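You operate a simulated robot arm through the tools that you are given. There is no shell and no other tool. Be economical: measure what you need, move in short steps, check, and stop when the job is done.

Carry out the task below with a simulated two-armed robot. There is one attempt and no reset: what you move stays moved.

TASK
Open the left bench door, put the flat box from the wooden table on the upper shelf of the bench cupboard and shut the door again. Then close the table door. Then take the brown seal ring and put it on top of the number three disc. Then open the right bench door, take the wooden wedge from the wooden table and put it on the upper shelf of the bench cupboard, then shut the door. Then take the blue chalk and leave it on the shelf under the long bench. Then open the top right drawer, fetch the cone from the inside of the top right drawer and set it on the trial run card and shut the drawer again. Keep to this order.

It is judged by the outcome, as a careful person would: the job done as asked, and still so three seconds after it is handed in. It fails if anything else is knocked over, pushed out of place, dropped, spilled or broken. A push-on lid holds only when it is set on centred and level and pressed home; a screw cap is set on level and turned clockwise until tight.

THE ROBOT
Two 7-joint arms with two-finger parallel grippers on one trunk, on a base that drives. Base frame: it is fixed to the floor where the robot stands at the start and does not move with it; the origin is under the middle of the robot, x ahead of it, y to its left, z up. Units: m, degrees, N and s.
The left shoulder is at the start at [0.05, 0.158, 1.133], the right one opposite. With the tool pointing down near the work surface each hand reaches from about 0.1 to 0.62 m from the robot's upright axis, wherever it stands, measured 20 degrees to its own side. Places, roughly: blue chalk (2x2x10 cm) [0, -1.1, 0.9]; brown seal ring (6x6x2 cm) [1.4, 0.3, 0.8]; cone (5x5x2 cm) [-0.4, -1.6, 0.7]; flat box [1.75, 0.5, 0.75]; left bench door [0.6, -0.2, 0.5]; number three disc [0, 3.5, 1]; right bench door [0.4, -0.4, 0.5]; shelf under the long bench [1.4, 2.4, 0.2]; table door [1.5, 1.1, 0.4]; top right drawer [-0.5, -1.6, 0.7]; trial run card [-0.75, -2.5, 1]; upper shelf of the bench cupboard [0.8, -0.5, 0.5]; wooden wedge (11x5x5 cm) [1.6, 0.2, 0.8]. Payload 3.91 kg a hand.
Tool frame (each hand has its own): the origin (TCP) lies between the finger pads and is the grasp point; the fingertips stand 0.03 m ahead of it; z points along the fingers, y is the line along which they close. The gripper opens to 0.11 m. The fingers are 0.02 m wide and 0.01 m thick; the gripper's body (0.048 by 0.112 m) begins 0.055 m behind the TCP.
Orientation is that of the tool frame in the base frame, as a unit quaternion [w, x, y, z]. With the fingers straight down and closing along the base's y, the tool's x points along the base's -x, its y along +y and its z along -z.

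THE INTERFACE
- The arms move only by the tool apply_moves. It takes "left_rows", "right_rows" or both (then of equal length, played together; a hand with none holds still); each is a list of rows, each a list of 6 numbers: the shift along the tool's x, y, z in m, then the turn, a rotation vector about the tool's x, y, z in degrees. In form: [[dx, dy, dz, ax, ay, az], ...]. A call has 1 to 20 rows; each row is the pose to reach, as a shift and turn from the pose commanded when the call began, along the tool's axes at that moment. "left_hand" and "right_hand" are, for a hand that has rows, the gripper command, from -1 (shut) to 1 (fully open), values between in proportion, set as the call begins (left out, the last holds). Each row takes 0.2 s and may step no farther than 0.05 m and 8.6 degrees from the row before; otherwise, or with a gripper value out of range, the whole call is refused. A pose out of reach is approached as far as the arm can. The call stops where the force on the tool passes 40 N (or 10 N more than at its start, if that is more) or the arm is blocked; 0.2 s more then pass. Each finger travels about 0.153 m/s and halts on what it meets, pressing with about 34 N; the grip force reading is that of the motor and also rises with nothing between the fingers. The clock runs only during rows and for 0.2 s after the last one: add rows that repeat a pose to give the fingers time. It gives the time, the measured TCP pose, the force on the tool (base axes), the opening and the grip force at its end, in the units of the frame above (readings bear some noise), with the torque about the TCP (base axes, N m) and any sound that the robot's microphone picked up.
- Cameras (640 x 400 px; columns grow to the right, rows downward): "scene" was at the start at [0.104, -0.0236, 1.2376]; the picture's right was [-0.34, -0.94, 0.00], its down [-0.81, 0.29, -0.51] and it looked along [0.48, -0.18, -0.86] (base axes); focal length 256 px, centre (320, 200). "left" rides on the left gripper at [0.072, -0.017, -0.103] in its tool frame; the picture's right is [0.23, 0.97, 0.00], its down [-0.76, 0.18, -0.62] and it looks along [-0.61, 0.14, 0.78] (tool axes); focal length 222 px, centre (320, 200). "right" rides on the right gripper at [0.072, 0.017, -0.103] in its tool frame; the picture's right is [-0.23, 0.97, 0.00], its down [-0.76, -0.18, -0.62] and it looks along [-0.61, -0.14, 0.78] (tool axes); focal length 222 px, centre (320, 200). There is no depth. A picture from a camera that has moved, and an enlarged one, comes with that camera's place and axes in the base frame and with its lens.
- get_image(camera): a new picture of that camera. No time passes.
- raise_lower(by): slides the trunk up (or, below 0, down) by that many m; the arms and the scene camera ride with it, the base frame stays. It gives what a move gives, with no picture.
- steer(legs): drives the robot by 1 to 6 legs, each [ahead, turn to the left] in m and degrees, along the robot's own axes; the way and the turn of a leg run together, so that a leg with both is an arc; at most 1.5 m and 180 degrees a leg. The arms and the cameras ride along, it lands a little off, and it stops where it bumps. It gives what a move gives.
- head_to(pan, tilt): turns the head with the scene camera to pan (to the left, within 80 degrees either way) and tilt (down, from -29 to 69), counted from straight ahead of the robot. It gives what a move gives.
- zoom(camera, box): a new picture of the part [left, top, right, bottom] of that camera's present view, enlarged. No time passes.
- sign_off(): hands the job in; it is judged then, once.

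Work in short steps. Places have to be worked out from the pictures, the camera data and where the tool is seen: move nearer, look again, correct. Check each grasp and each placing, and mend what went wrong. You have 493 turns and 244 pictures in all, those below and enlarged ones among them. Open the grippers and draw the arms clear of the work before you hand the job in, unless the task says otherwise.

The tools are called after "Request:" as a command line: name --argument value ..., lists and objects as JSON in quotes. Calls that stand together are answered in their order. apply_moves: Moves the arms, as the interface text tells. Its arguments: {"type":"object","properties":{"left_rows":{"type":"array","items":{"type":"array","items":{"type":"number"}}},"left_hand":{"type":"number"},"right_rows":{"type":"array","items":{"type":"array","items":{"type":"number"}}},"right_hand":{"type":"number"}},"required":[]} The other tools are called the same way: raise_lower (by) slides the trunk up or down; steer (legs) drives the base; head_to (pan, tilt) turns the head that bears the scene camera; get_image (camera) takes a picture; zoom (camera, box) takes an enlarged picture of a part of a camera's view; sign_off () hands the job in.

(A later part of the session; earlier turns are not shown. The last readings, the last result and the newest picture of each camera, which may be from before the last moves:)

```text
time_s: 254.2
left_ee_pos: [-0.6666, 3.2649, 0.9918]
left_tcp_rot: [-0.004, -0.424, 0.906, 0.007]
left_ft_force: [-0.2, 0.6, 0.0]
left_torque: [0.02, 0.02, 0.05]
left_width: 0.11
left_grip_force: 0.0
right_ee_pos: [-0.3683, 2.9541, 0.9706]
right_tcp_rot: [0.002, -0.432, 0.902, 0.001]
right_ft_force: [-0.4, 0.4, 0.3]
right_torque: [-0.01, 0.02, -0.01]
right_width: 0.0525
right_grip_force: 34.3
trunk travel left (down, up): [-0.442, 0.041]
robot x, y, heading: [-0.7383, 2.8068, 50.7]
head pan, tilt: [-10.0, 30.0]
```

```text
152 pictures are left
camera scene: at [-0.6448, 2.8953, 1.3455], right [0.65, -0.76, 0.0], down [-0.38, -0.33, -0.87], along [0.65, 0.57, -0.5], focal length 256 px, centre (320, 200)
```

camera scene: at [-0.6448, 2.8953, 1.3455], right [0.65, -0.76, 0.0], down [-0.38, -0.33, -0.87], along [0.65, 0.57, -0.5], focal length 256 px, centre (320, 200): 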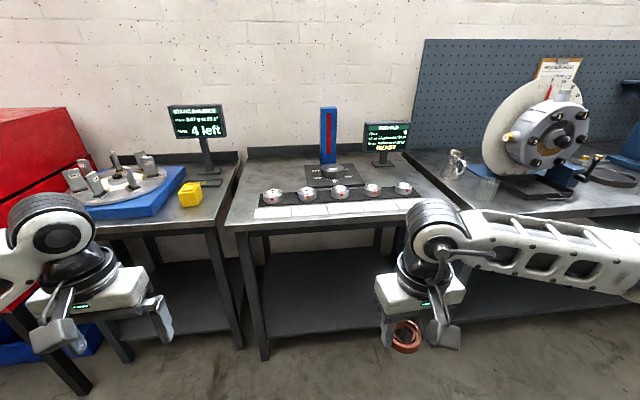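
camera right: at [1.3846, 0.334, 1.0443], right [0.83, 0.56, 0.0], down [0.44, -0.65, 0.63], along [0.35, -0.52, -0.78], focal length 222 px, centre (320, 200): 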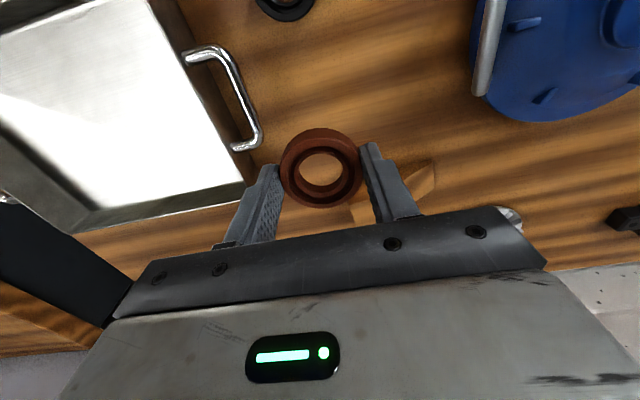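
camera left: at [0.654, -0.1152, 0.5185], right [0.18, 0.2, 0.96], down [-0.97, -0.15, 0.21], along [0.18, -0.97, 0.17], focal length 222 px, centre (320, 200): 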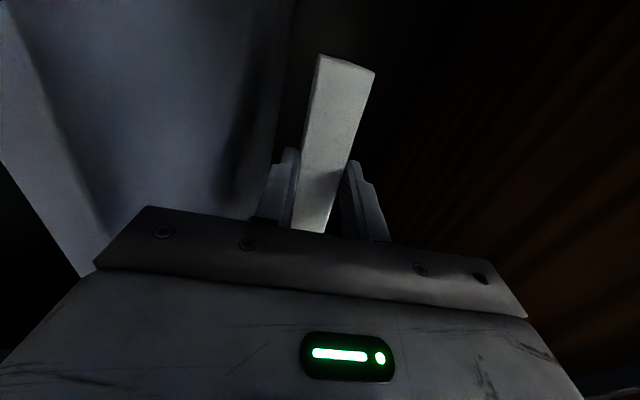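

Request:
zoom --camera "scene" --box '[240, 150, 440, 235]'

```text
3.20 times, centred on (340, 192) of scene
camera zoom: at [-0.6448, 2.8953, 1.3455], right [0.65, -0.76, 0.0], down [-0.38, -0.33, -0.87], along [0.65, 0.57, -0.5], focal length 819 px, centre (256, 224)
```

zoom: 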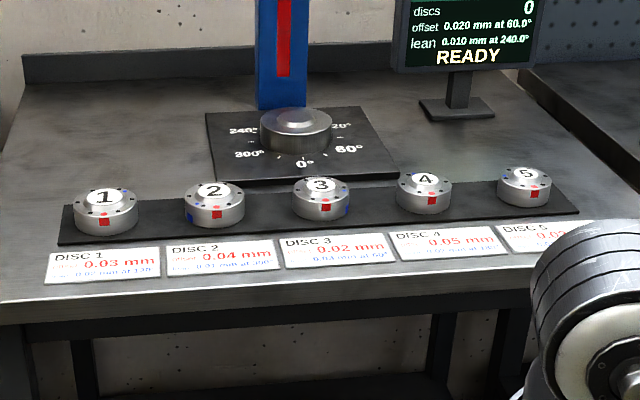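

Disc 3 is the middle one. I raise the trunk to the top and approach the bench.

Request:
raise_lower --by 0.04

Request:
steer --legs '[[0.37, -3.7]]'

Request:
head_to --pan -10 --tilt 45

Request:
get_image --camera "scene"

```text
time_s: 255.1
left_ee_pos: [-0.6661, 3.2657, 1.0305]
left_tcp_rot: [-0.005, -0.424, 0.906, 0.006]
left_ft_force: [0.2, 0.7, 0.6]
left_torque: [0.0, 0.03, 0.03]
left_width: 0.1099
left_grip_force: 0.0
right_ee_pos: [-0.3684, 2.9542, 1.0099]
right_tcp_rot: [0.002, -0.432, 0.902, 0.001]
right_ft_force: [0.1, -0.3, -0.7]
right_torque: [-0.02, -0.06, 0.01]
right_width: 0.0525
right_grip_force: 33.7
trunk travel left (down, up): [-0.482, 0.001]
robot x, y, heading: [-0.7403, 2.8035, 51.2]
head pan, tilt: [-10.0, 30.0]
```

```text
time_s: 257.4
left_ee_pos: [-0.3944, 3.5352, 1.0311]
left_tcp_rot: [-0.004, -0.394, 0.919, 0.006]
left_ft_force: [0.2, -0.7, 0.2]
left_torque: [-0.01, 0.01, 0.01]
left_width: 0.1099
left_grip_force: 0.1
right_ee_pos: [-0.1199, 3.2057, 1.01]
right_tcp_rot: [0.002, -0.4, 0.916, 0.001]
right_ft_force: [-0.3, 0.1, -0.3]
right_torque: [0.01, -0.01, 0.03]
right_width: 0.0525
right_grip_force: 33.8
trunk travel left (down, up): [-0.482, 0.001]
robot x, y, heading: [-0.4974, 3.0824, 46.8]
head pan, tilt: [-10.0, 30.0]
```

```text
time_s: 258.2
left_ee_pos: [-0.3956, 3.5341, 1.0312]
left_tcp_rot: [-0.003, -0.393, 0.919, 0.006]
left_ft_force: [-0.7, 0.1, 0.1]
left_torque: [0.0, -0.01, 0.0]
left_width: 0.11
left_grip_force: 0.1
right_ee_pos: [-0.1194, 3.2044, 1.0104]
right_tcp_rot: [0.003, -0.401, 0.916, 0.0]
right_ft_force: [0.6, -0.9, -0.5]
right_torque: [-0.02, -0.03, 0.0]
right_width: 0.0526
right_grip_force: 34.4
trunk travel left (down, up): [-0.482, 0.001]
robot x, y, heading: [-0.4946, 3.0795, 46.9]
head pan, tilt: [-10.0, 45.0]
```

```text
150 pictures are left
camera scene: at [-0.4062, 3.1584, 1.3629], right [0.6, -0.8, 0.0], down [-0.56, -0.43, -0.71], along [0.57, 0.43, -0.71], focal length 256 px, centre (320, 200)
```

scene: 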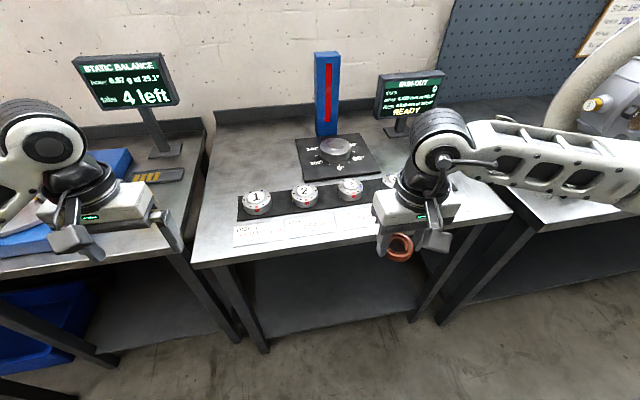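

Disc 3's top triangulates to about (0.047, 3.395, 0.905). I move the ring above it, keeping height.

Request:
apply_moves --right_rows '[[-0.045, 0.002, 0, 0, 0, 0], [-0.09, 0.003, 0, 0, 0, 0], [-0.135, 0.004, 0, 0, 0, 0], [-0.18, 0.006, 0, 0, 0, 0], [-0.22, 0.007, 0, 0, 0, 0], [-0.253, 0.0075, 0.01, 0, 0, 0], [-0.253, 0.0075, 0.01, 0, 0, 0]]'

Request:
get_image --camera "right"

Request:
zoom --camera "scene" --box '[240, 110, 440, 235]'

```text
time_s: 259.8
left_ee_pos: [-0.3947, 3.5351, 1.0316]
left_tcp_rot: [-0.004, -0.392, 0.92, 0.006]
left_ft_force: [-0.1, 0.7, -0.4]
left_torque: [0.0, 0.03, -0.01]
left_width: 0.1099
left_grip_force: 0.1
right_ee_pos: [0.0505, 3.3947, 1.0016]
right_tcp_rot: [0.002, -0.401, 0.916, 0.0]
right_ft_force: [0.0, 0.0, -0.7]
right_torque: [0.04, -0.01, 0.02]
right_width: 0.0524
right_grip_force: 34.1
trunk travel left (down, up): [-0.482, 0.001]
robot x, y, heading: [-0.4968, 3.0786, 47.1]
head pan, tilt: [-10.0, 45.0]
```

```text
149 pictures are left
camera right: at [-0.0121, 3.3525, 1.1034], right [-0.56, 0.83, 0.0], down [0.65, 0.44, 0.63], along [0.52, 0.35, -0.78], focal length 222 px, centre (320, 200)
```

right: 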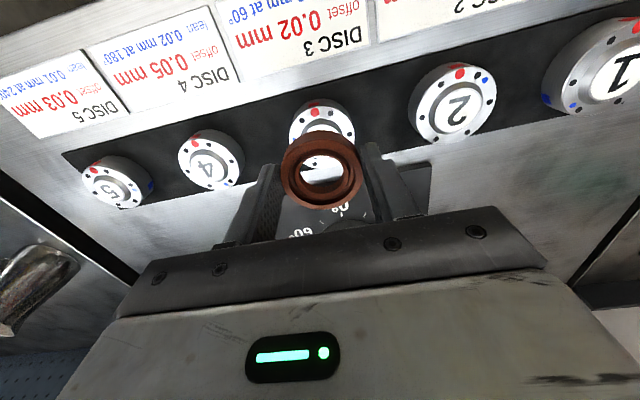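

```text
3.20 times, centred on (340, 172) of scene
camera zoom: at [-0.4062, 3.158, 1.3629], right [0.6, -0.8, 0.0], down [-0.56, -0.42, -0.71], along [0.56, 0.43, -0.71], focal length 819 px, centre (256, 288)
```

zoom: 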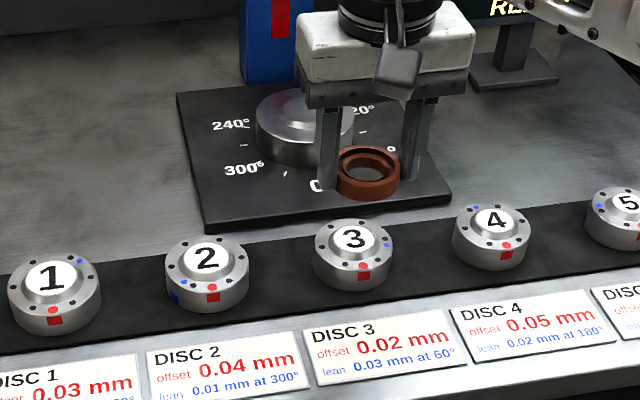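

Disc 3 centre works out to (0.057, 3.403), hub top ≈0.90. I correct by ~1 cm and lower in steps.

Request:
apply_moves --right_rows '[[-0.0103, 0.0006, 0, 0, 0, 0], [-0.0103, 0.0006, 0.02, 0, 0, 0], [-0.0103, 0.0006, 0.04, 0, 0, 0], [-0.0103, 0.0006, 0.052, 0, 0, 0]]'

Request:
get_image --camera "right"

Request:
zoom --camera "scene" --box '[290, 130, 410, 205]'

```text
time_s: 260.8
left_ee_pos: [-0.3952, 3.534, 1.0307]
left_tcp_rot: [-0.003, -0.393, 0.92, 0.006]
left_ft_force: [0.1, 0.2, 0.1]
left_torque: [0.0, 0.0, 0.0]
left_width: 0.1101
left_grip_force: 0.1
right_ee_pos: [0.0542, 3.4034, 0.9499]
right_tcp_rot: [0.002, -0.4, 0.916, 0.001]
right_ft_force: [-0.3, 0.2, -0.4]
right_torque: [0.02, -0.01, -0.01]
right_width: 0.0526
right_grip_force: 33.7
trunk travel left (down, up): [-0.482, 0.001]
robot x, y, heading: [-0.4958, 3.0806, 47.1]
head pan, tilt: [-10.0, 45.0]
```

```text
147 pictures are left
camera right: at [-0.0076, 3.3603, 1.0512], right [-0.56, 0.83, 0.0], down [0.65, 0.44, 0.63], along [0.52, 0.35, -0.78], focal length 222 px, centre (320, 200)
```

right: 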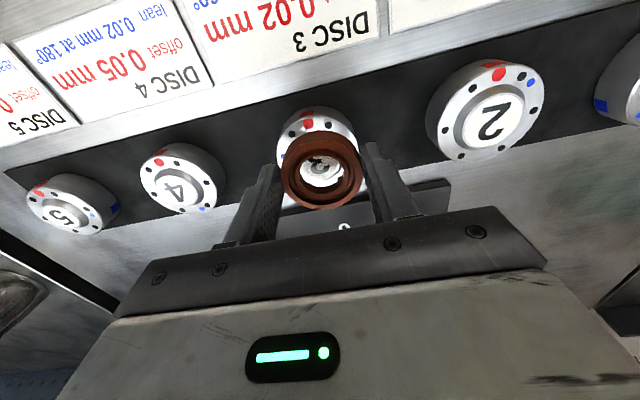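

```text
5.33 times, centred on (350, 168) of scene
camera zoom: at [-0.4061, 3.1584, 1.3628], right [0.6, -0.8, 0.0], down [-0.56, -0.43, -0.71], along [0.56, 0.43, -0.71], focal length 1366 px, centre (160, 373)
```

zoom: 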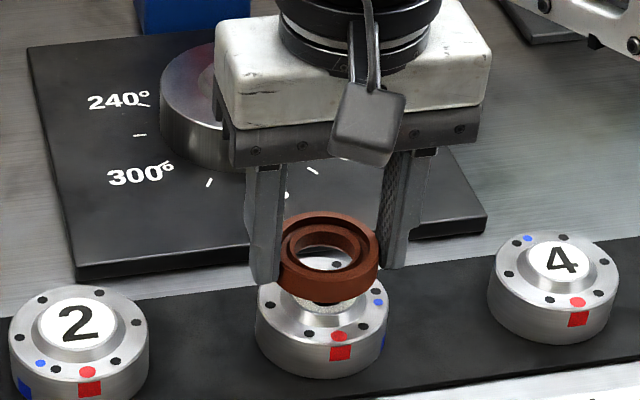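

Aligned within a few mm; small correction and lower until contact.

Request:
apply_moves --right_rows '[[-0.002, -0.002, 0.004, 0, 0, 0], [-0.002, -0.002, 0.008, 0, 0, 0], [-0.002, -0.002, 0.011, 0, 0, 0], [-0.002, -0.002, 0.014, 0, 0, 0], [-0.002, -0.002, 0.017, 0, 0, 0]]'

Request:
zoom --camera "scene" --box '[290, 130, 410, 205]'

```text
time_s: 262.0
left_ee_pos: [-0.396, 3.5353, 1.0304]
left_tcp_rot: [-0.003, -0.393, 0.92, 0.005]
left_ft_force: [-0.2, 0.2, -0.1]
left_torque: [0.01, 0.0, 0.01]
left_width: 0.1104
left_grip_force: 0.0
right_ee_pos: [0.0557, 3.4023, 0.9319]
right_tcp_rot: [0.0, -0.4, 0.916, 0.0]
right_ft_force: [0.3, -1.0, 0.2]
right_torque: [0.04, 0.04, -0.01]
right_width: 0.0523
right_grip_force: 34.4
trunk travel left (down, up): [-0.482, 0.001]
robot x, y, heading: [-0.4978, 3.0833, 47.1]
head pan, tilt: [-10.0, 45.0]
```

```text
5.33 times, centred on (350, 168) of scene
camera zoom: at [-0.4063, 3.1585, 1.3628], right [0.6, -0.8, 0.0], down [-0.56, -0.43, -0.71], along [0.56, 0.43, -0.71], focal length 1366 px, centre (160, 373)
```

zoom: 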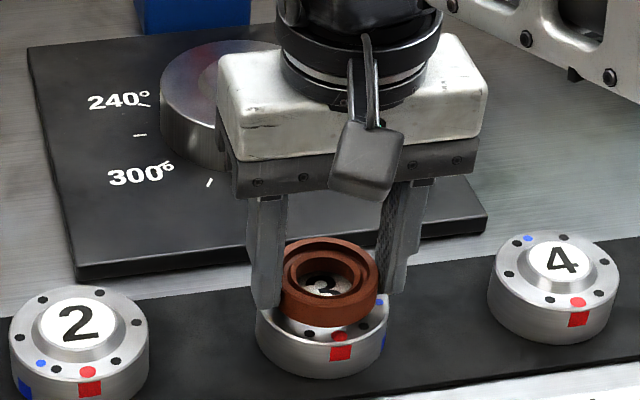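

Request:
apply_moves --right_rows '[[0, 0, 0.002, 0, 0, 0], [0, 0, 0.004, 0, 0, 0], [0, 0, 0.006, 0, 0, 0]]'

Request:
zoom --camera "scene" --box '[290, 130, 410, 205]'

```text
time_s: 262.8
left_ee_pos: [-0.3956, 3.5354, 1.0317]
left_tcp_rot: [-0.004, -0.393, 0.919, 0.006]
left_ft_force: [0.8, 0.5, 0.2]
left_torque: [-0.02, -0.02, -0.02]
left_width: 0.1099
left_grip_force: 0.1
right_ee_pos: [0.0559, 3.4025, 0.9274]
right_tcp_rot: [0.004, -0.4, 0.917, 0.002]
right_ft_force: [0.9, 0.0, 6.9]
right_torque: [-0.01, -0.13, 0.0]
right_width: 0.0527
right_grip_force: 33.8
trunk travel left (down, up): [-0.482, 0.001]
robot x, y, heading: [-0.4999, 3.0795, 47.1]
head pan, tilt: [-10.0, 45.0]
```

```text
5.33 times, centred on (350, 168) of scene
camera zoom: at [-0.4069, 3.158, 1.3631], right [0.6, -0.8, 0.0], down [-0.56, -0.43, -0.71], along [0.57, 0.43, -0.71], focal length 1366 px, centre (160, 373)
```

zoom: 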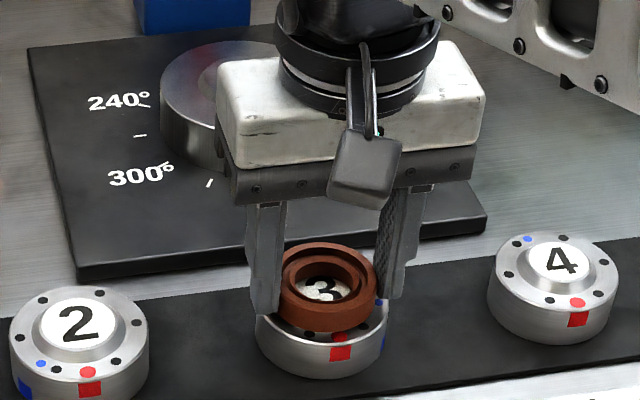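

Request:
get_image --camera "right"

Request:
zoom --camera "scene" --box '[325, 160, 375, 205]'

```text
143 pictures are left
camera right: at [-0.0052, 3.3603, 1.0292], right [-0.56, 0.83, 0.0], down [0.65, 0.43, 0.63], along [0.52, 0.35, -0.78], focal length 222 px, centre (320, 200)
```

right: 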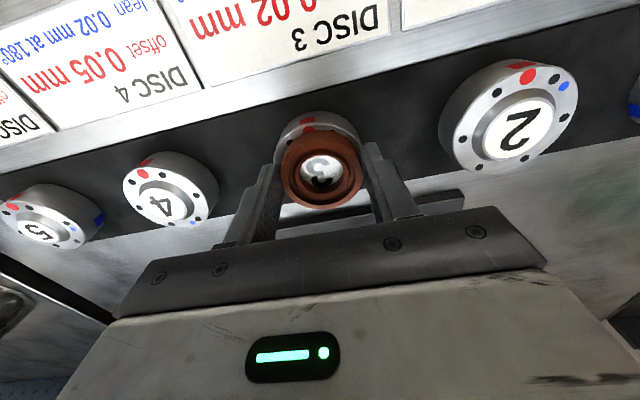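

```text
8.89 times, centred on (350, 182) of scene
camera zoom: at [-0.4069, 3.158, 1.3631], right [0.6, -0.8, 0.0], down [-0.56, -0.43, -0.71], along [0.57, 0.43, -0.71], focal length 2276 px, centre (53, 356)
```

zoom: 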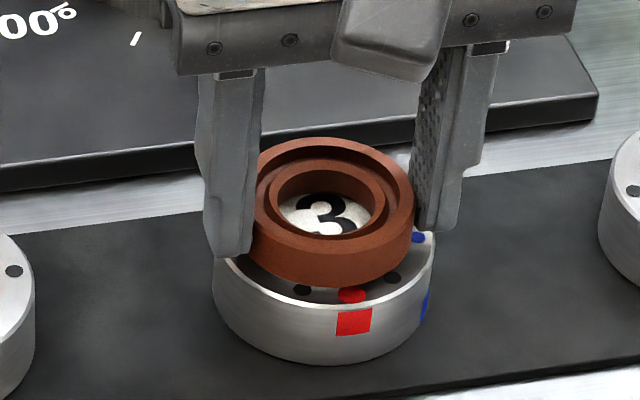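

Ring appears ~5 mm short (nearer to me) of the disc centre. I lift slightly, shift 5 mm forward, and set down again.

Request:
apply_moves --right_rows '[[0, 0, -0.006, 0, 0, 0], [-0.006, 0, -0.006, 0, 0, 0], [-0.006, 0, -0.002, 0, 0, 0], [-0.006, 0, 0.0005, 0, 0, 0]]'

Request:
zoom --camera "scene" --box '[325, 160, 375, 205]'

```text
time_s: 263.8
left_ee_pos: [-0.3959, 3.534, 1.0313]
left_tcp_rot: [-0.004, -0.394, 0.919, 0.006]
left_ft_force: [0.5, -0.3, 0.0]
left_torque: [-0.04, 0.02, 0.01]
left_width: 0.11
left_grip_force: 0.0
right_ee_pos: [0.0608, 3.4078, 0.9285]
right_tcp_rot: [0.002, -0.399, 0.917, 0.001]
right_ft_force: [0.0, -0.8, 2.9]
right_torque: [-0.09, -0.1, -0.04]
right_width: 0.0525
right_grip_force: 34.2
trunk travel left (down, up): [-0.482, 0.001]
robot x, y, heading: [-0.4978, 3.0785, 47.0]
head pan, tilt: [-10.0, 45.0]
```

```text
8.89 times, centred on (350, 182) of scene
camera zoom: at [-0.4067, 3.1582, 1.363], right [0.6, -0.8, 0.0], down [-0.56, -0.43, -0.71], along [0.57, 0.43, -0.71], focal length 2276 px, centre (53, 356)
```

zoom: 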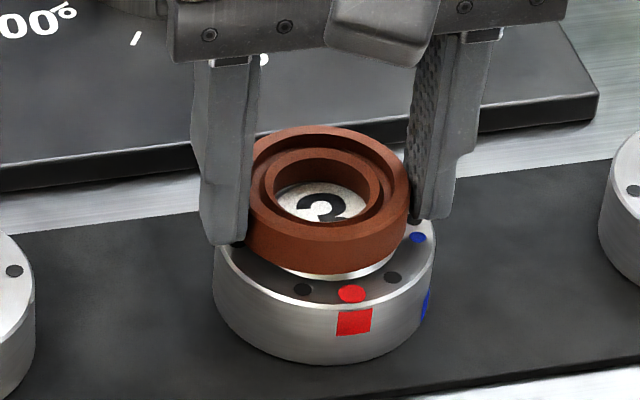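

Looks well centred on the hub now. Release gently and rise.

Request:
apply_moves --right_rows '[[0, 0, 0, 0, 0, 0], [0, 0, 0, 0, 0, 0], [0, 0, -0.01, 0, 0, 0], [0, 0, -0.03, 0, 0, 0], [0, 0, -0.06, 0, 0, 0], [0, 0, -0.09, 0, 0, 0]]' --right_hand 0.35

Request:
zoom --camera "scene" --box '[310, 150, 390, 205]'

Request:
get_image --camera "right"

```text
time_s: 265.2
left_ee_pos: [-0.396, 3.535, 1.0308]
left_tcp_rot: [-0.004, -0.393, 0.919, 0.007]
left_ft_force: [0.0, 0.3, -0.8]
left_torque: [0.03, 0.01, 0.02]
left_width: 0.1101
left_grip_force: 0.0
right_ee_pos: [0.0576, 3.4065, 1.0159]
right_tcp_rot: [0.001, -0.401, 0.916, 0.001]
right_ft_force: [0.1, 0.1, -0.4]
right_torque: [0.0, 0.03, 0.0]
right_width: 0.0746
right_grip_force: 0.0
trunk travel left (down, up): [-0.482, 0.001]
robot x, y, heading: [-0.4983, 3.0787, 47.1]
head pan, tilt: [-10.0, 45.0]
```

```text
7.27 times, centred on (350, 178) of scene
camera zoom: at [-0.4064, 3.1582, 1.3628], right [0.6, -0.8, 0.0], down [-0.56, -0.43, -0.71], along [0.56, 0.43, -0.71], focal length 1862 px, centre (102, 364)
```

zoom: 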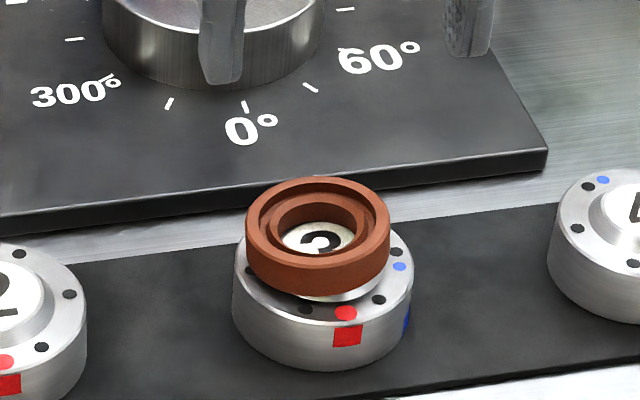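

```text
139 pictures are left
camera right: at [-0.0041, 3.3638, 1.1186], right [-0.56, 0.83, 0.0], down [0.65, 0.44, 0.63], along [0.52, 0.35, -0.78], focal length 222 px, centre (320, 200)
```

right: 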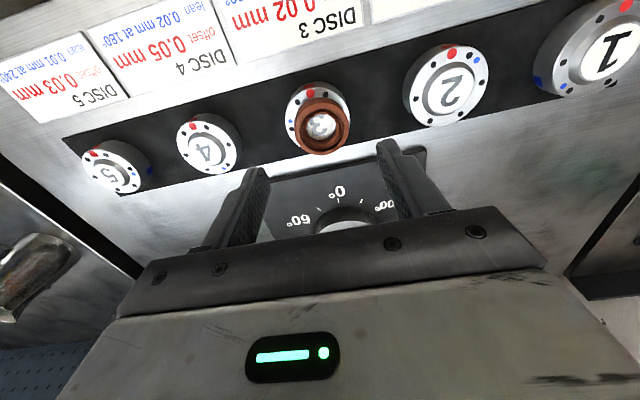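

The ring rests level on disc 3. I retract the right arm and drive back to the bench, placing the right door's handle ahead of the right hand.

Request:
apply_moves --right_rows '[[0.04, 0, 0, 0, 0, 0], [0.08, 0, 0, 0, 0, 0], [0.12, 0, 0, 0, 0, 0], [0.16, 0, 0, 0, 0, 0], [0.2, 0, 0, 0, 0, 0], [0.24, 0, 0, 0, 0, 0]]'

Request:
steer --legs '[[-0.36, 0], [0, -90], [1.5, 0], [0.5, 0], [0, -90]]'

```text
time_s: 266.6
left_ee_pos: [-0.3952, 3.5343, 1.0307]
left_tcp_rot: [-0.004, -0.393, 0.92, 0.007]
left_ft_force: [-0.5, -0.6, 0.4]
left_torque: [0.0, -0.03, -0.01]
left_width: 0.1098
left_grip_force: 0.1
right_ee_pos: [-0.1008, 3.2296, 1.0139]
right_tcp_rot: [0.002, -0.4, 0.917, 0.001]
right_ft_force: [-0.2, -0.6, -0.4]
right_torque: [0.01, -0.02, 0.01]
right_width: 0.0742
right_grip_force: 0.1
trunk travel left (down, up): [-0.482, 0.001]
robot x, y, heading: [-0.4993, 3.08, 46.9]
head pan, tilt: [-10.0, 45.0]
```

```text
time_s: 286.1
left_ee_pos: [0.5529, 0.9402, 1.031]
left_tcp_rot: [0.007, 0.926, 0.377, 0.003]
left_ft_force: [-0.2, -0.6, -0.5]
left_torque: [0.04, -0.02, 0.01]
left_width: 0.1098
left_grip_force: 0.1
right_ee_pos: [0.2684, 1.2534, 1.013]
right_tcp_rot: [0.0, 0.924, 0.384, -0.001]
right_ft_force: [0.0, -0.7, 0.5]
right_torque: [0.02, -0.01, 0.0]
right_width: 0.0743
right_grip_force: 0.0
trunk travel left (down, up): [-0.482, 0.001]
robot x, y, heading: [0.6694, 1.3917, -135.0]
head pan, tilt: [-10.0, 45.0]
```

Request:
steer --legs '[[1.04, 0], [0, 92]]'

Request:
head_to --pan -25 --tilt 45

Request:
get_image --camera "scene"

```text
time_s: 295.4
left_ee_pos: [0.3957, 0.5578, 1.0306]
left_tcp_rot: [0.001, 0.357, 0.934, 0.006]
left_ft_force: [-0.6, 0.1, 0.0]
left_torque: [0.04, 0.02, -0.04]
left_width: 0.1099
left_grip_force: 0.1
right_ee_pos: [0.1021, 0.2544, 1.0134]
right_tcp_rot: [0.002, 0.351, 0.936, -0.001]
right_ft_force: [0.0, -0.3, 0.0]
right_torque: [-0.02, 0.01, 0.02]
right_width: 0.0745
right_grip_force: 0.0
trunk travel left (down, up): [-0.482, 0.001]
robot x, y, heading: [-0.0613, 0.6474, -41.2]
head pan, tilt: [-10.0, 45.0]
```

```text
time_s: 296.2
left_ee_pos: [0.3957, 0.5571, 1.0307]
left_tcp_rot: [0.002, 0.357, 0.934, 0.007]
left_ft_force: [0.4, 0.4, 0.0]
left_torque: [0.0, -0.01, 0.0]
left_width: 0.1101
left_grip_force: 0.1
right_ee_pos: [0.1007, 0.255, 1.0127]
right_tcp_rot: [0.001, 0.351, 0.936, 0.0]
right_ft_force: [-0.1, -0.4, -0.4]
right_torque: [0.01, 0.0, -0.05]
right_width: 0.0742
right_grip_force: 0.1
trunk travel left (down, up): [-0.482, 0.001]
robot x, y, heading: [-0.0599, 0.6477, -41.3]
head pan, tilt: [-25.0, 45.0]
```

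```text
138 pictures are left
camera scene: at [0.0026, 0.5467, 1.3628], right [-0.92, -0.4, 0.0], down [-0.29, 0.65, -0.71], along [0.29, -0.65, -0.71], focal length 256 px, centre (320, 200)
```

scene: 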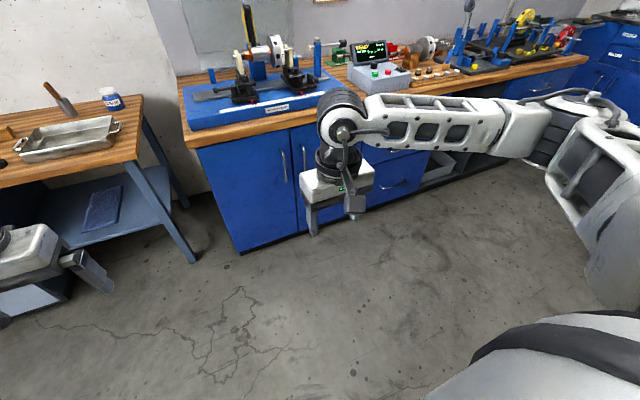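

I straighten, drive up to the door, lower the trunk and bring the right hand to a forward-pointing pre-grasp.

Request:
steer --legs '[[0, -1.7], [0.33, 0]]'

Request:
raise_lower --by -0.37

Request:
apply_moves --right_rows '[[-0.01, -0.012, 0, 0, -7.5, 0], [-0.02, -0.024, 0, 0, -15, 0], [-0.03, -0.036, 0, 0, -22.5, 0], [-0.04, -0.048, 0, 0, -30, 0], [-0.05, -0.06, 0, 0, -37.5, 0], [-0.06, -0.072, 0, 0, -45, 0], [-0.07, -0.084, 0, 0, -52.5, 0], [-0.08, -0.096, 0, 0, -60, 0], [-0.09, -0.108, 0, 0, -67.5, 0], [-0.1, -0.12, 0, 0, -75, 0], [-0.11, -0.13, 0, 0, -82.5, 0], [-0.12, -0.136, 0, 0, -90, 0], [-0.12, -0.136, 0, 0, -90, 0]]' --right_hand 0.3

Request:
get_image --camera "right"

```text
time_s: 298.7
left_ee_pos: [0.6225, 0.3274, 1.031]
left_tcp_rot: [0.001, 0.374, 0.928, 0.007]
left_ft_force: [-0.6, 0.0, 0.1]
left_torque: [0.04, 0.02, -0.04]
left_width: 0.1099
left_grip_force: 0.1
right_ee_pos: [0.3192, 0.034, 1.0127]
right_tcp_rot: [0.002, 0.366, 0.931, -0.001]
right_ft_force: [0.1, -0.2, -0.3]
right_torque: [0.01, 0.01, 0.0]
right_width: 0.0744
right_grip_force: 0.0
trunk travel left (down, up): [-0.482, 0.001]
robot x, y, heading: [0.1698, 0.4312, -43.0]
head pan, tilt: [-25.0, 45.0]
```

```text
time_s: 302.2
left_ee_pos: [0.6221, 0.3277, 0.6601]
left_tcp_rot: [0.001, 0.373, 0.928, 0.007]
left_ft_force: [-0.3, 0.2, -0.2]
left_torque: [0.01, -0.02, -0.02]
left_width: 0.11
left_grip_force: 0.0
right_ee_pos: [0.3192, 0.034, 0.644]
right_tcp_rot: [0.002, 0.367, 0.93, 0.0]
right_ft_force: [0.2, 0.5, 0.7]
right_torque: [-0.01, -0.01, -0.01]
right_width: 0.0739
right_grip_force: 0.1
trunk travel left (down, up): [-0.112, 0.371]
robot x, y, heading: [0.1673, 0.4318, -43.4]
head pan, tilt: [-25.0, 45.0]
```

```text
time_s: 305.1
left_ee_pos: [0.6235, 0.3278, 0.662]
left_tcp_rot: [0.002, 0.374, 0.927, 0.007]
left_ft_force: [-0.3, -0.3, -0.2]
left_torque: [0.03, 0.02, 0.02]
left_width: 0.1099
left_grip_force: 0.0
right_ee_pos: [0.3133, -0.0738, 0.6437]
right_tcp_rot: [0.413, 0.328, 0.834, -0.162]
right_ft_force: [-0.3, -0.5, 0.1]
right_torque: [-0.01, 0.02, -0.02]
right_width: 0.0714
right_grip_force: 0.0
right hand out of reach, approached as far as the arm can: row 8, 9, 10, 11, 12, 13
trunk travel left (down, up): [-0.112, 0.371]
robot x, y, heading: [0.1707, 0.4323, -43.4]
head pan, tilt: [-25.0, 45.0]
```

```text
137 pictures are left
camera right: at [0.2325, 0.0236, 0.6474], right [0.76, 0.62, 0.18], down [-0.15, -0.11, 0.98], along [0.63, -0.78, 0.01], focal length 222 px, centre (320, 200)
```

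right: 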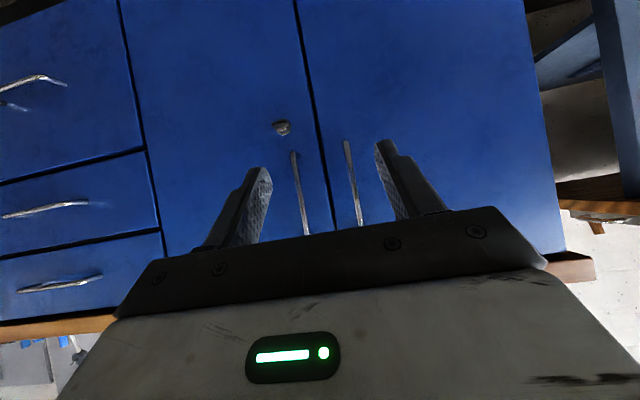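

The arm couldn't level at this spot; try with the hand a bit further forward.

Request:
apply_moves --right_rows '[[0, 0, 0.02, 0, 0, 0], [0, 0, 0.04, 0, 0, 0], [0, 0, 0.06, 0, 0, 0], [0, 0, 0.06, 0, 0, 0]]'

Request:
get_image --camera "scene"

```text
time_s: 306.1
left_ee_pos: [0.6238, 0.3267, 0.6616]
left_tcp_rot: [0.003, 0.374, 0.927, 0.006]
left_ft_force: [0.2, 0.0, -0.6]
left_torque: [0.01, 0.0, 0.0]
left_width: 0.1102
left_grip_force: 0.0
right_ee_pos: [0.3483, -0.107, 0.6061]
right_tcp_rot: [0.412, 0.329, 0.834, -0.162]
right_ft_force: [0.3, -0.5, 0.4]
right_torque: [-0.01, 0.01, -0.01]
right_width: 0.0716
right_grip_force: 0.1
trunk travel left (down, up): [-0.112, 0.371]
robot x, y, heading: [0.1684, 0.4349, -43.4]
head pan, tilt: [-25.0, 45.0]
```

```text
136 pictures are left
camera scene: at [0.229, 0.3296, 0.9928], right [-0.93, -0.37, 0.0], down [-0.26, 0.66, -0.71], along [0.26, -0.66, -0.71], focal length 256 px, centre (320, 200)
```

scene: 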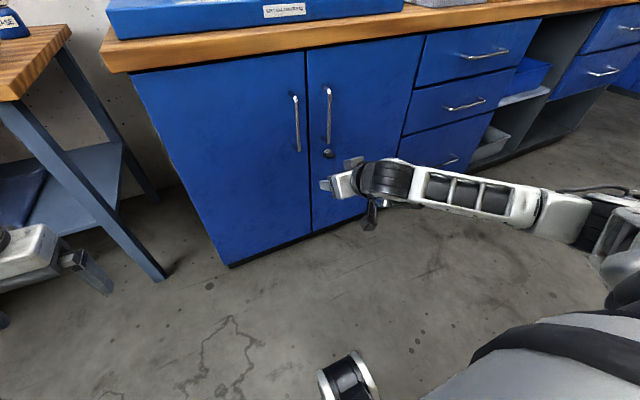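

I back the base 12 cm, extend the right arm forward/right, then level it from there.

Request:
steer --legs '[[-0.15, 0]]'

Request:
apply_moves --right_rows '[[-0.026, -0.0125, 0.018, 0, 0, 0], [-0.052, -0.025, 0.036, 0, 0, 0], [-0.078, -0.0375, 0.054, 0, 0, 0], [-0.104, -0.05, 0.072, 0, 0, 0], [-0.104, -0.05, 0.072, 0, -6, 0], [-0.104, -0.05, 0.072, 0, -12, 0], [-0.104, -0.05, 0.072, 0, -18, 0], [-0.104, -0.05, 0.072, 0, -24, 0], [-0.104, -0.05, 0.072, 0, -30, 0], [-0.104, -0.05, 0.072, 0, -37, 0]]'

Request:
get_image --camera "right"

```text
time_s: 307.4
left_ee_pos: [0.5169, 0.4263, 0.6604]
left_tcp_rot: [0.001, 0.373, 0.928, 0.005]
left_ft_force: [-1.0, -0.1, 0.3]
left_torque: [-0.03, 0.0, 0.01]
left_width: 0.1097
left_grip_force: 0.0
right_ee_pos: [0.2424, -0.0083, 0.6081]
right_tcp_rot: [0.412, 0.329, 0.834, -0.163]
right_ft_force: [-1.1, -0.3, 1.3]
right_torque: [-0.05, 0.02, -0.02]
right_width: 0.0713
right_grip_force: 0.1
trunk travel left (down, up): [-0.112, 0.371]
robot x, y, heading: [0.061, 0.5317, -42.8]
head pan, tilt: [-25.0, 45.0]
```

```text
time_s: 309.6
left_ee_pos: [0.5166, 0.4261, 0.6609]
left_tcp_rot: [0.002, 0.374, 0.928, 0.007]
left_ft_force: [0.5, 0.0, 0.0]
left_torque: [0.01, 0.01, -0.03]
left_width: 0.1101
left_grip_force: 0.1
right_ee_pos: [0.2886, -0.1357, 0.6464]
right_tcp_rot: [0.657, 0.258, 0.661, -0.254]
right_ft_force: [0.0, -0.8, 0.5]
right_torque: [-0.02, 0.0, 0.02]
right_width: 0.0712
right_grip_force: 0.0
right hand out of reach, approached as far as the arm can: row 7, 10
trunk travel left (down, up): [-0.112, 0.371]
robot x, y, heading: [0.065, 0.5319, -43.1]
head pan, tilt: [-25.0, 45.0]
```

```text
135 pictures are left
camera right: at [0.2238, -0.0529, 0.5742], right [0.66, 0.72, 0.23], down [-0.58, 0.29, 0.76], along [0.48, -0.64, 0.6], focal length 222 px, centre (320, 200)
```

right: 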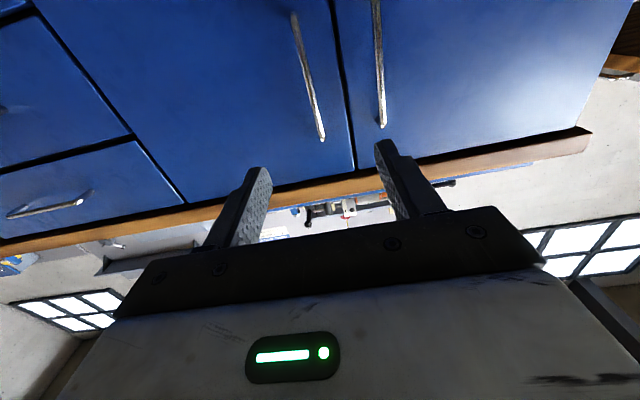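

Leveled. The right door's bar is at L≈0.224, so I shift 1 cm right and approach.

Request:
apply_moves --right_rows '[[0, -0.003, 0.04, 0, 0, 0], [0, -0.006, 0.08, 0, 0, 0], [0, -0.009, 0.12, 0, 0, 0], [0, -0.012, 0.16, 0, 0, 0], [0, -0.012, 0.19, 0, 0, 0]]' --right_hand 0.1

Request:
get_image --camera "right"

```text
time_s: 310.8
left_ee_pos: [0.516, 0.4269, 0.6616]
left_tcp_rot: [0.002, 0.374, 0.927, 0.007]
left_ft_force: [-0.2, 0.8, -0.3]
left_torque: [0.0, -0.02, 0.01]
left_width: 0.1102
left_grip_force: 0.0
right_ee_pos: [0.3843, -0.2424, 0.6488]
right_tcp_rot: [0.656, 0.26, 0.659, -0.259]
right_ft_force: [-0.6, -0.8, -0.7]
right_torque: [-0.02, 0.02, -0.01]
right_width: 0.0611
right_grip_force: 0.0
right hand out of reach, approached as far as the arm can: row 4, 5
trunk travel left (down, up): [-0.112, 0.371]
robot x, y, heading: [0.0606, 0.5346, -43.3]
head pan, tilt: [-25.0, 45.0]
```

```text
134 pictures are left
camera right: at [0.3199, -0.1601, 0.5751], right [0.67, 0.71, 0.23], down [-0.57, 0.29, 0.76], along [0.48, -0.64, 0.6], focal length 222 px, centre (320, 200)
```

right: 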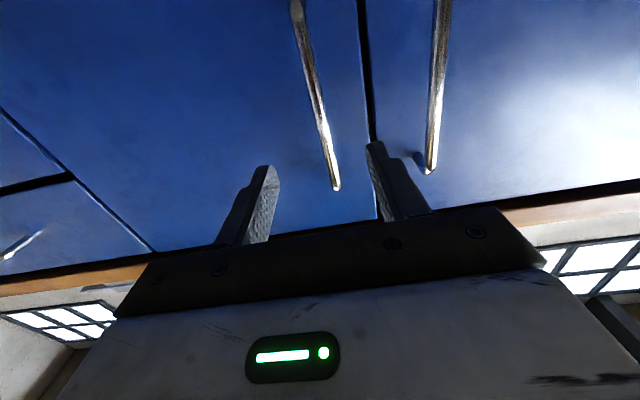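

Aligned; the arm is at its limit so I drive the base forward 9 cm.

Request:
steer --legs '[[0.09, 0]]'

Request:
get_image --camera "right"

```text
time_s: 311.9
left_ee_pos: [0.5824, 0.3645, 0.6613]
left_tcp_rot: [0.001, 0.373, 0.928, 0.008]
left_ft_force: [0.2, 0.1, -0.5]
left_torque: [0.01, 0.01, 0.01]
left_width: 0.1099
left_grip_force: 0.1
right_ee_pos: [0.4489, -0.3036, 0.6493]
right_tcp_rot: [0.655, 0.261, 0.66, -0.259]
right_ft_force: [-0.2, -0.1, 0.1]
right_torque: [0.01, -0.01, -0.02]
right_width: 0.0607
right_grip_force: 0.1
trunk travel left (down, up): [-0.112, 0.371]
robot x, y, heading: [0.1274, 0.4732, -43.1]
head pan, tilt: [-25.0, 45.0]
```

```text
133 pictures are left
camera right: at [0.3851, -0.2216, 0.5748], right [0.67, 0.71, 0.23], down [-0.57, 0.29, 0.77], along [0.48, -0.64, 0.6], focal length 222 px, centre (320, 200)
```

right: 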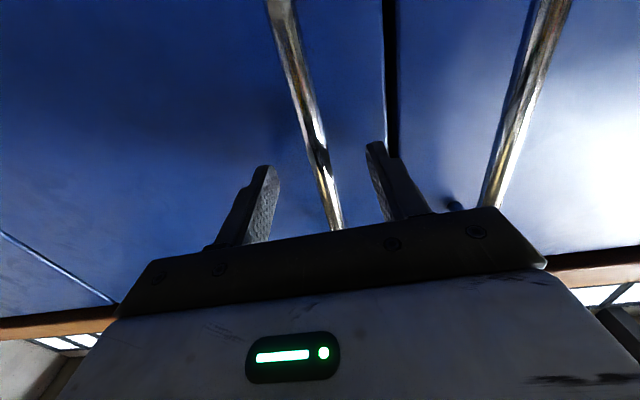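

Bar is between the fingers. Close.

Request:
apply_moves --right_rows '[[0, 0, 0, 0, 0, 0], [0, 0, 0, 0, 0, 0], [0, 0, 0, 0, 0, 0]]' --right_hand -1

```text
time_s: 312.7
left_ee_pos: [0.5833, 0.366, 0.6615]
left_tcp_rot: [0.002, 0.374, 0.927, 0.006]
left_ft_force: [-0.5, 0.7, 0.3]
left_torque: [0.01, 0.01, -0.02]
left_width: 0.1099
left_grip_force: 0.1
right_ee_pos: [0.452, -0.3019, 0.6489]
right_tcp_rot: [0.657, 0.258, 0.66, -0.257]
right_ft_force: [5.8, 14.5, -2.3]
right_torque: [-0.47, -0.64, 0.06]
right_width: 0.0118
right_grip_force: 45.2
trunk travel left (down, up): [-0.112, 0.371]
robot x, y, heading: [0.1312, 0.468, -42.9]
head pan, tilt: [-25.0, 45.0]
```

Gripped. Pull along the mirrored arc (hinge on the right).

Request:
apply_moves --right_rows '[[0, -0.001, -0.01, -1, 0, 0], [0, -0.003, -0.02, -2, 0, 0], [0, -0.0045, -0.03, -3, 0, 0], [0, -0.008, -0.045, -4.5, 0, 0], [0, -0.012, -0.06, -6, 0, 0], [0, -0.017, -0.075, -7.5, 0, 0], [0, -0.023, -0.09, -9, 0, 0], [0, -0.029, -0.104, -10.5, 0, 0], [0, -0.035, -0.117, -12, 0, 0]]'

```text
time_s: 314.7
left_ee_pos: [0.5828, 0.3651, 0.661]
left_tcp_rot: [0.002, 0.374, 0.927, 0.007]
left_ft_force: [0.8, 0.3, 0.0]
left_torque: [0.02, -0.02, -0.02]
left_width: 0.1103
left_grip_force: 0.0
right_ee_pos: [0.3379, -0.2504, 0.6483]
right_tcp_rot: [0.678, 0.191, 0.684, -0.189]
right_ft_force: [-0.8, 0.3, -5.7]
right_torque: [0.03, 0.51, -0.1]
right_width: 0.0118
right_grip_force: 45.1
trunk travel left (down, up): [-0.112, 0.371]
robot x, y, heading: [0.132, 0.4722, -43.4]
head pan, tilt: [-25.0, 45.0]
```

Smooth, ~20° open. Continue to ~50°.

Request:
apply_moves --right_rows '[[0, -0.005, -0.015, -2, 0, 0], [0, -0.01, -0.029, -4, 0, 0], [0, -0.015, -0.044, -5.5, 0, 0], [0, -0.0205, -0.0584, -7, 0, 0], [0, -0.028, -0.072, -9, 0, 0], [0, -0.035, -0.086, -11, 0, 0], [0, -0.0427, -0.0988, -13, 0, 0], [0, -0.051, -0.111, -15, 0, 0], [0, -0.06, -0.124, -17, 0, 0], [0, -0.0697, -0.136, -19, 0, 0], [0, -0.081, -0.147, -20, 0, 0], [0, -0.092, -0.158, -21, 0, 0]]'

Request:
get_image --camera "scene"

```text
time_s: 316.4
left_ee_pos: [0.5823, 0.3636, 0.6606]
left_tcp_rot: [0.001, 0.374, 0.927, 0.008]
left_ft_force: [0.9, -0.2, 0.2]
left_torque: [0.0, 0.0, 0.0]
left_width: 0.11
left_grip_force: 0.1
right_ee_pos: [0.2262, -0.2431, 0.6485]
right_tcp_rot: [0.693, 0.117, 0.703, -0.115]
right_ft_force: [-0.8, -5.3, -5.6]
right_torque: [-0.12, 0.05, -0.19]
right_width: 0.0116
right_grip_force: 45.3
trunk travel left (down, up): [-0.112, 0.371]
robot x, y, heading: [0.1312, 0.4692, -43.1]
head pan, tilt: [-25.0, 45.0]
stopped in row 8 (right hand): the force on the tool passed its limit at 43 N (the readings are from after the stop); the commanded pose is now the measured one
```

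```text
132 pictures are left
camera scene: at [0.1888, 0.3663, 0.9927], right [-0.93, -0.37, 0.0], down [-0.26, 0.66, -0.71], along [0.26, -0.66, -0.71], focal length 256 px, centre (320, 200)
```

scene: 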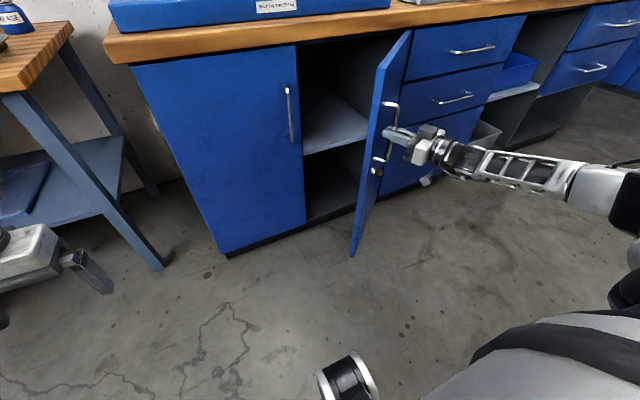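

~44° open; refit radius 0.31 m. Continue to ~65° slowly.

Request:
apply_moves --right_rows '[[0, -0.005, -0.009, -1, 0, 0], [0, -0.011, -0.018, -2, 0, 0], [0, -0.017, -0.027, -3, 0, 0], [0, -0.0224, -0.0368, -4, 0, 0], [0, -0.029, -0.045, -5, 0, 0], [0, -0.036, -0.053, -6, 0, 0], [0, -0.043, -0.062, -7, 0, 0], [0, -0.0497, -0.0703, -8, 0, 0], [0, -0.06, -0.079, -9, 0, 0], [0, -0.07, -0.088, -10, 0, 0]]'

```text
time_s: 318.1
left_ee_pos: [0.5824, 0.3657, 0.6621]
left_tcp_rot: [0.001, 0.374, 0.927, 0.007]
left_ft_force: [-0.3, 0.3, 0.3]
left_torque: [0.03, 0.01, 0.01]
left_width: 0.1099
left_grip_force: 0.0
right_ee_pos: [0.1552, -0.2587, 0.6489]
right_tcp_rot: [0.699, 0.068, 0.709, -0.066]
right_ft_force: [-2.8, 3.5, 2.1]
right_torque: [-0.26, -0.06, -0.07]
right_width: 0.0118
right_grip_force: 44.7
trunk travel left (down, up): [-0.112, 0.371]
robot x, y, heading: [0.1291, 0.472, -43.1]
head pan, tilt: [-25.0, 45.0]
stopped in row 8 (right hand): the force on the tool passed its limit at 41 N (the readings are from after the stop); the commanded pose is now the measured one
```

Request:
apply_moves --right_rows '[[0, -0.006, -0.008, -1, 0, 0], [0, -0.012, -0.016, -2, 0, 0], [0, -0.018, -0.024, -3, 0, 0], [0, -0.024, -0.032, -4, 0, 0], [0, -0.0292, -0.0389, -5, 0, 0], [0, -0.036, -0.046, -6, 0, 0], [0, -0.043, -0.053, -7, 0, 0], [0, -0.05, -0.06, -8, 0, 0], [0, -0.057, -0.067, -9, 0, 0], [0, -0.0643, -0.0728, -10, 0, 0]]'

Request:
get_image --camera "scene"

```text
time_s: 319.2
left_ee_pos: [0.5818, 0.3649, 0.6611]
left_tcp_rot: [0.002, 0.374, 0.927, 0.007]
left_ft_force: [0.7, 0.1, 0.6]
left_torque: [0.01, -0.02, 0.01]
left_width: 0.11
left_grip_force: 0.1
right_ee_pos: [0.1119, -0.2768, 0.6482]
right_tcp_rot: [0.701, 0.04, 0.711, -0.037]
right_ft_force: [-2.7, 7.0, 6.6]
right_torque: [-0.26, 0.68, 0.07]
right_width: 0.0117
right_grip_force: 44.7
trunk travel left (down, up): [-0.112, 0.371]
robot x, y, heading: [0.1285, 0.4712, -43.1]
head pan, tilt: [-25.0, 45.0]
stopped in row 5 (right hand): the force on the tool passed its limit at 44 N (the readings are from after the stop); the commanded pose is now the measured one
```

```text
131 pictures are left
camera scene: at [0.188, 0.3687, 0.9931], right [-0.93, -0.37, 0.0], down [-0.26, 0.66, -0.71], along [0.26, -0.66, -0.71], focal length 256 px, centre (320, 200)
```

scene: 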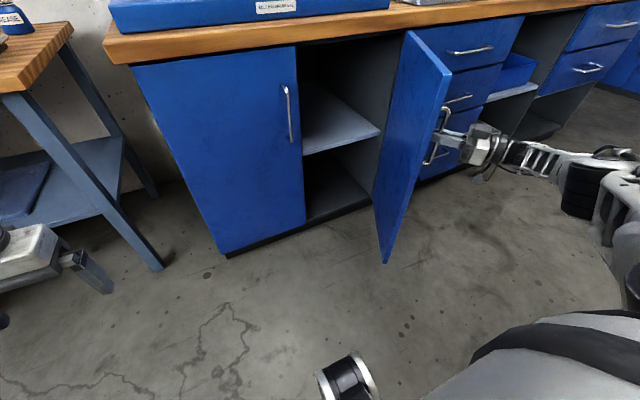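

~65° open. Release, and go around the free edge to push it from inside (mirror of before).

Request:
apply_moves --right_rows '[[0, 0, 0, 0, 0, 0], [0, 0, 0, 0, 0, 0], [0, 0.005, -0.02, 0, 0, 0], [0, 0.015, -0.04, 0, 0, 0], [0, 0.03, -0.06, 0, 0, 0]]' --right_hand 0.3

Request:
get_image --camera "right"

```text
time_s: 320.4
left_ee_pos: [0.5824, 0.3646, 0.6609]
left_tcp_rot: [0.002, 0.375, 0.927, 0.007]
left_ft_force: [0.5, 0.1, 0.4]
left_torque: [-0.02, -0.01, 0.0]
left_width: 0.1101
left_grip_force: 0.0
right_ee_pos: [0.0572, -0.2395, 0.6469]
right_tcp_rot: [0.701, 0.042, 0.711, -0.037]
right_ft_force: [-0.3, -0.2, 0.6]
right_torque: [0.0, 0.0, 0.02]
right_width: 0.0716
right_grip_force: 0.1
trunk travel left (down, up): [-0.112, 0.371]
robot x, y, heading: [0.1266, 0.4752, -43.2]
head pan, tilt: [-25.0, 45.0]
```

```text
130 pictures are left
camera right: at [-0.0445, -0.2127, 0.5749], right [0.11, 0.97, 0.23], down [-0.63, -0.11, 0.77], along [0.77, -0.23, 0.59], focal length 222 px, centre (320, 200)
```

right: 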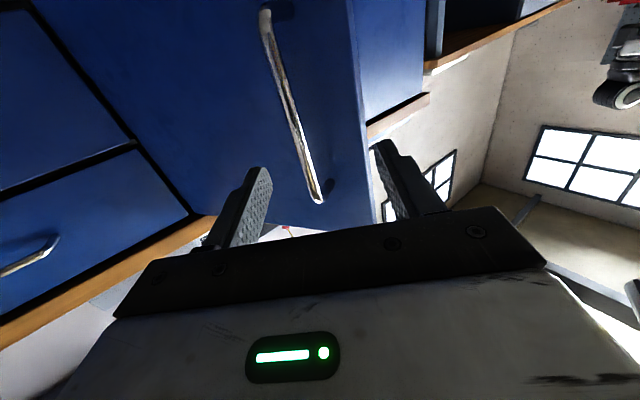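

Request:
apply_moves --right_rows '[[0, 0.03, -0.028, 0, 0, 0], [0, 0.06, -0.056, 0, 0, 0], [0, 0.088, -0.084, 0, 0, 0], [0, 0.11, -0.066, 5, 0, 0], [0, 0.135, -0.048, 10, 0, 0], [0, 0.16, -0.03, 15, 0, 0], [0, 0.185, -0.012, 20, 0, 0], [0, 0.21, 0.006, 25, 0, 0], [0, 0.232, 0.024, 30, 0, 0], [0, 0.232, 0.024, 35, 0, 0]]' --right_hand -1

Request:
get_image --camera "scene"

```text
time_s: 322.6
left_ee_pos: [0.583, 0.3644, 0.6615]
left_tcp_rot: [0.002, 0.375, 0.927, 0.007]
left_ft_force: [-0.6, -0.2, 0.3]
left_torque: [0.01, 0.03, 0.01]
left_width: 0.11
left_grip_force: 0.2
right_ee_pos: [0.0833, -0.029, 0.666]
right_tcp_rot: [0.655, 0.248, 0.671, -0.244]
right_ft_force: [3.2, -2.5, 2.1]
right_torque: [0.11, 0.13, 0.05]
right_width: 0.0
right_grip_force: 34.1
right hand out of reach, approached as far as the arm can: row 7, 8, 9, 10
trunk travel left (down, up): [-0.112, 0.371]
robot x, y, heading: [0.1329, 0.4723, -43.2]
head pan, tilt: [-25.0, 45.0]
```

```text
129 pictures are left
camera scene: at [0.1884, 0.3671, 0.9926], right [-0.93, -0.37, 0.0], down [-0.26, 0.66, -0.71], along [0.26, -0.66, -0.71], focal length 256 px, centre (320, 200)
```

scene: 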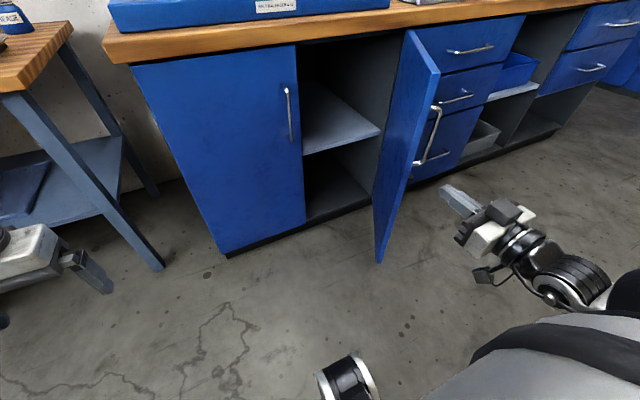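

Now forward inside the door, then push right.

Request:
apply_moves --right_rows '[[0, 0, 0.04, 0, 0, 0], [0, 0, 0.08, 0, 0, 0], [0, 0, 0.12, 0, 0, 0], [0, 0, 0.16, 0, 0, 0], [0, 0, 0.2, 0, 0, 0], [0, 0, 0.24, 0, 0, 0], [0, 0, 0.28, 0, 0, 0]]'

Request:
get_image --camera "scene"

```text
time_s: 324.2
left_ee_pos: [0.5812, 0.3645, 0.6609]
left_tcp_rot: [0.002, 0.375, 0.927, 0.007]
left_ft_force: [-0.1, 0.1, -0.7]
left_torque: [-0.01, -0.05, 0.02]
left_width: 0.1101
left_grip_force: 0.1
right_ee_pos: [0.1517, -0.1619, 0.7602]
right_tcp_rot: [0.656, 0.25, 0.668, -0.248]
right_ft_force: [0.7, -0.3, 0.3]
right_torque: [0.0, 0.01, -0.04]
right_width: 0.0001
right_grip_force: 34.3
right hand out of reach, approached as far as the arm can: row 1, 2, 3, 4, 5, 6, 7
trunk travel left (down, up): [-0.112, 0.371]
robot x, y, heading: [0.1275, 0.4732, -43.5]
head pan, tilt: [-25.0, 45.0]
```

```text
128 pictures are left
camera scene: at [0.1879, 0.3676, 0.9928], right [-0.93, -0.37, 0.0], down [-0.26, 0.66, -0.71], along [0.26, -0.66, -0.71], focal length 256 px, centre (320, 200)
```

scene: 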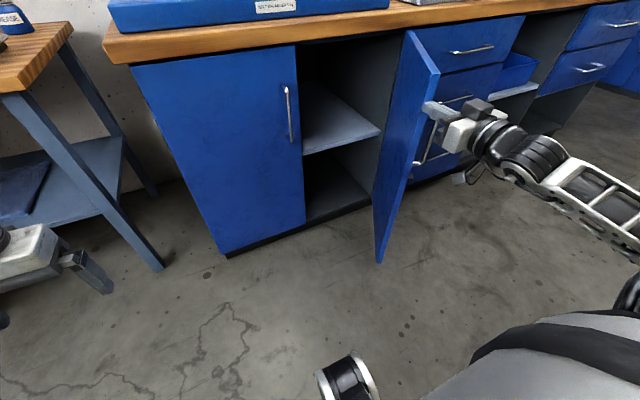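

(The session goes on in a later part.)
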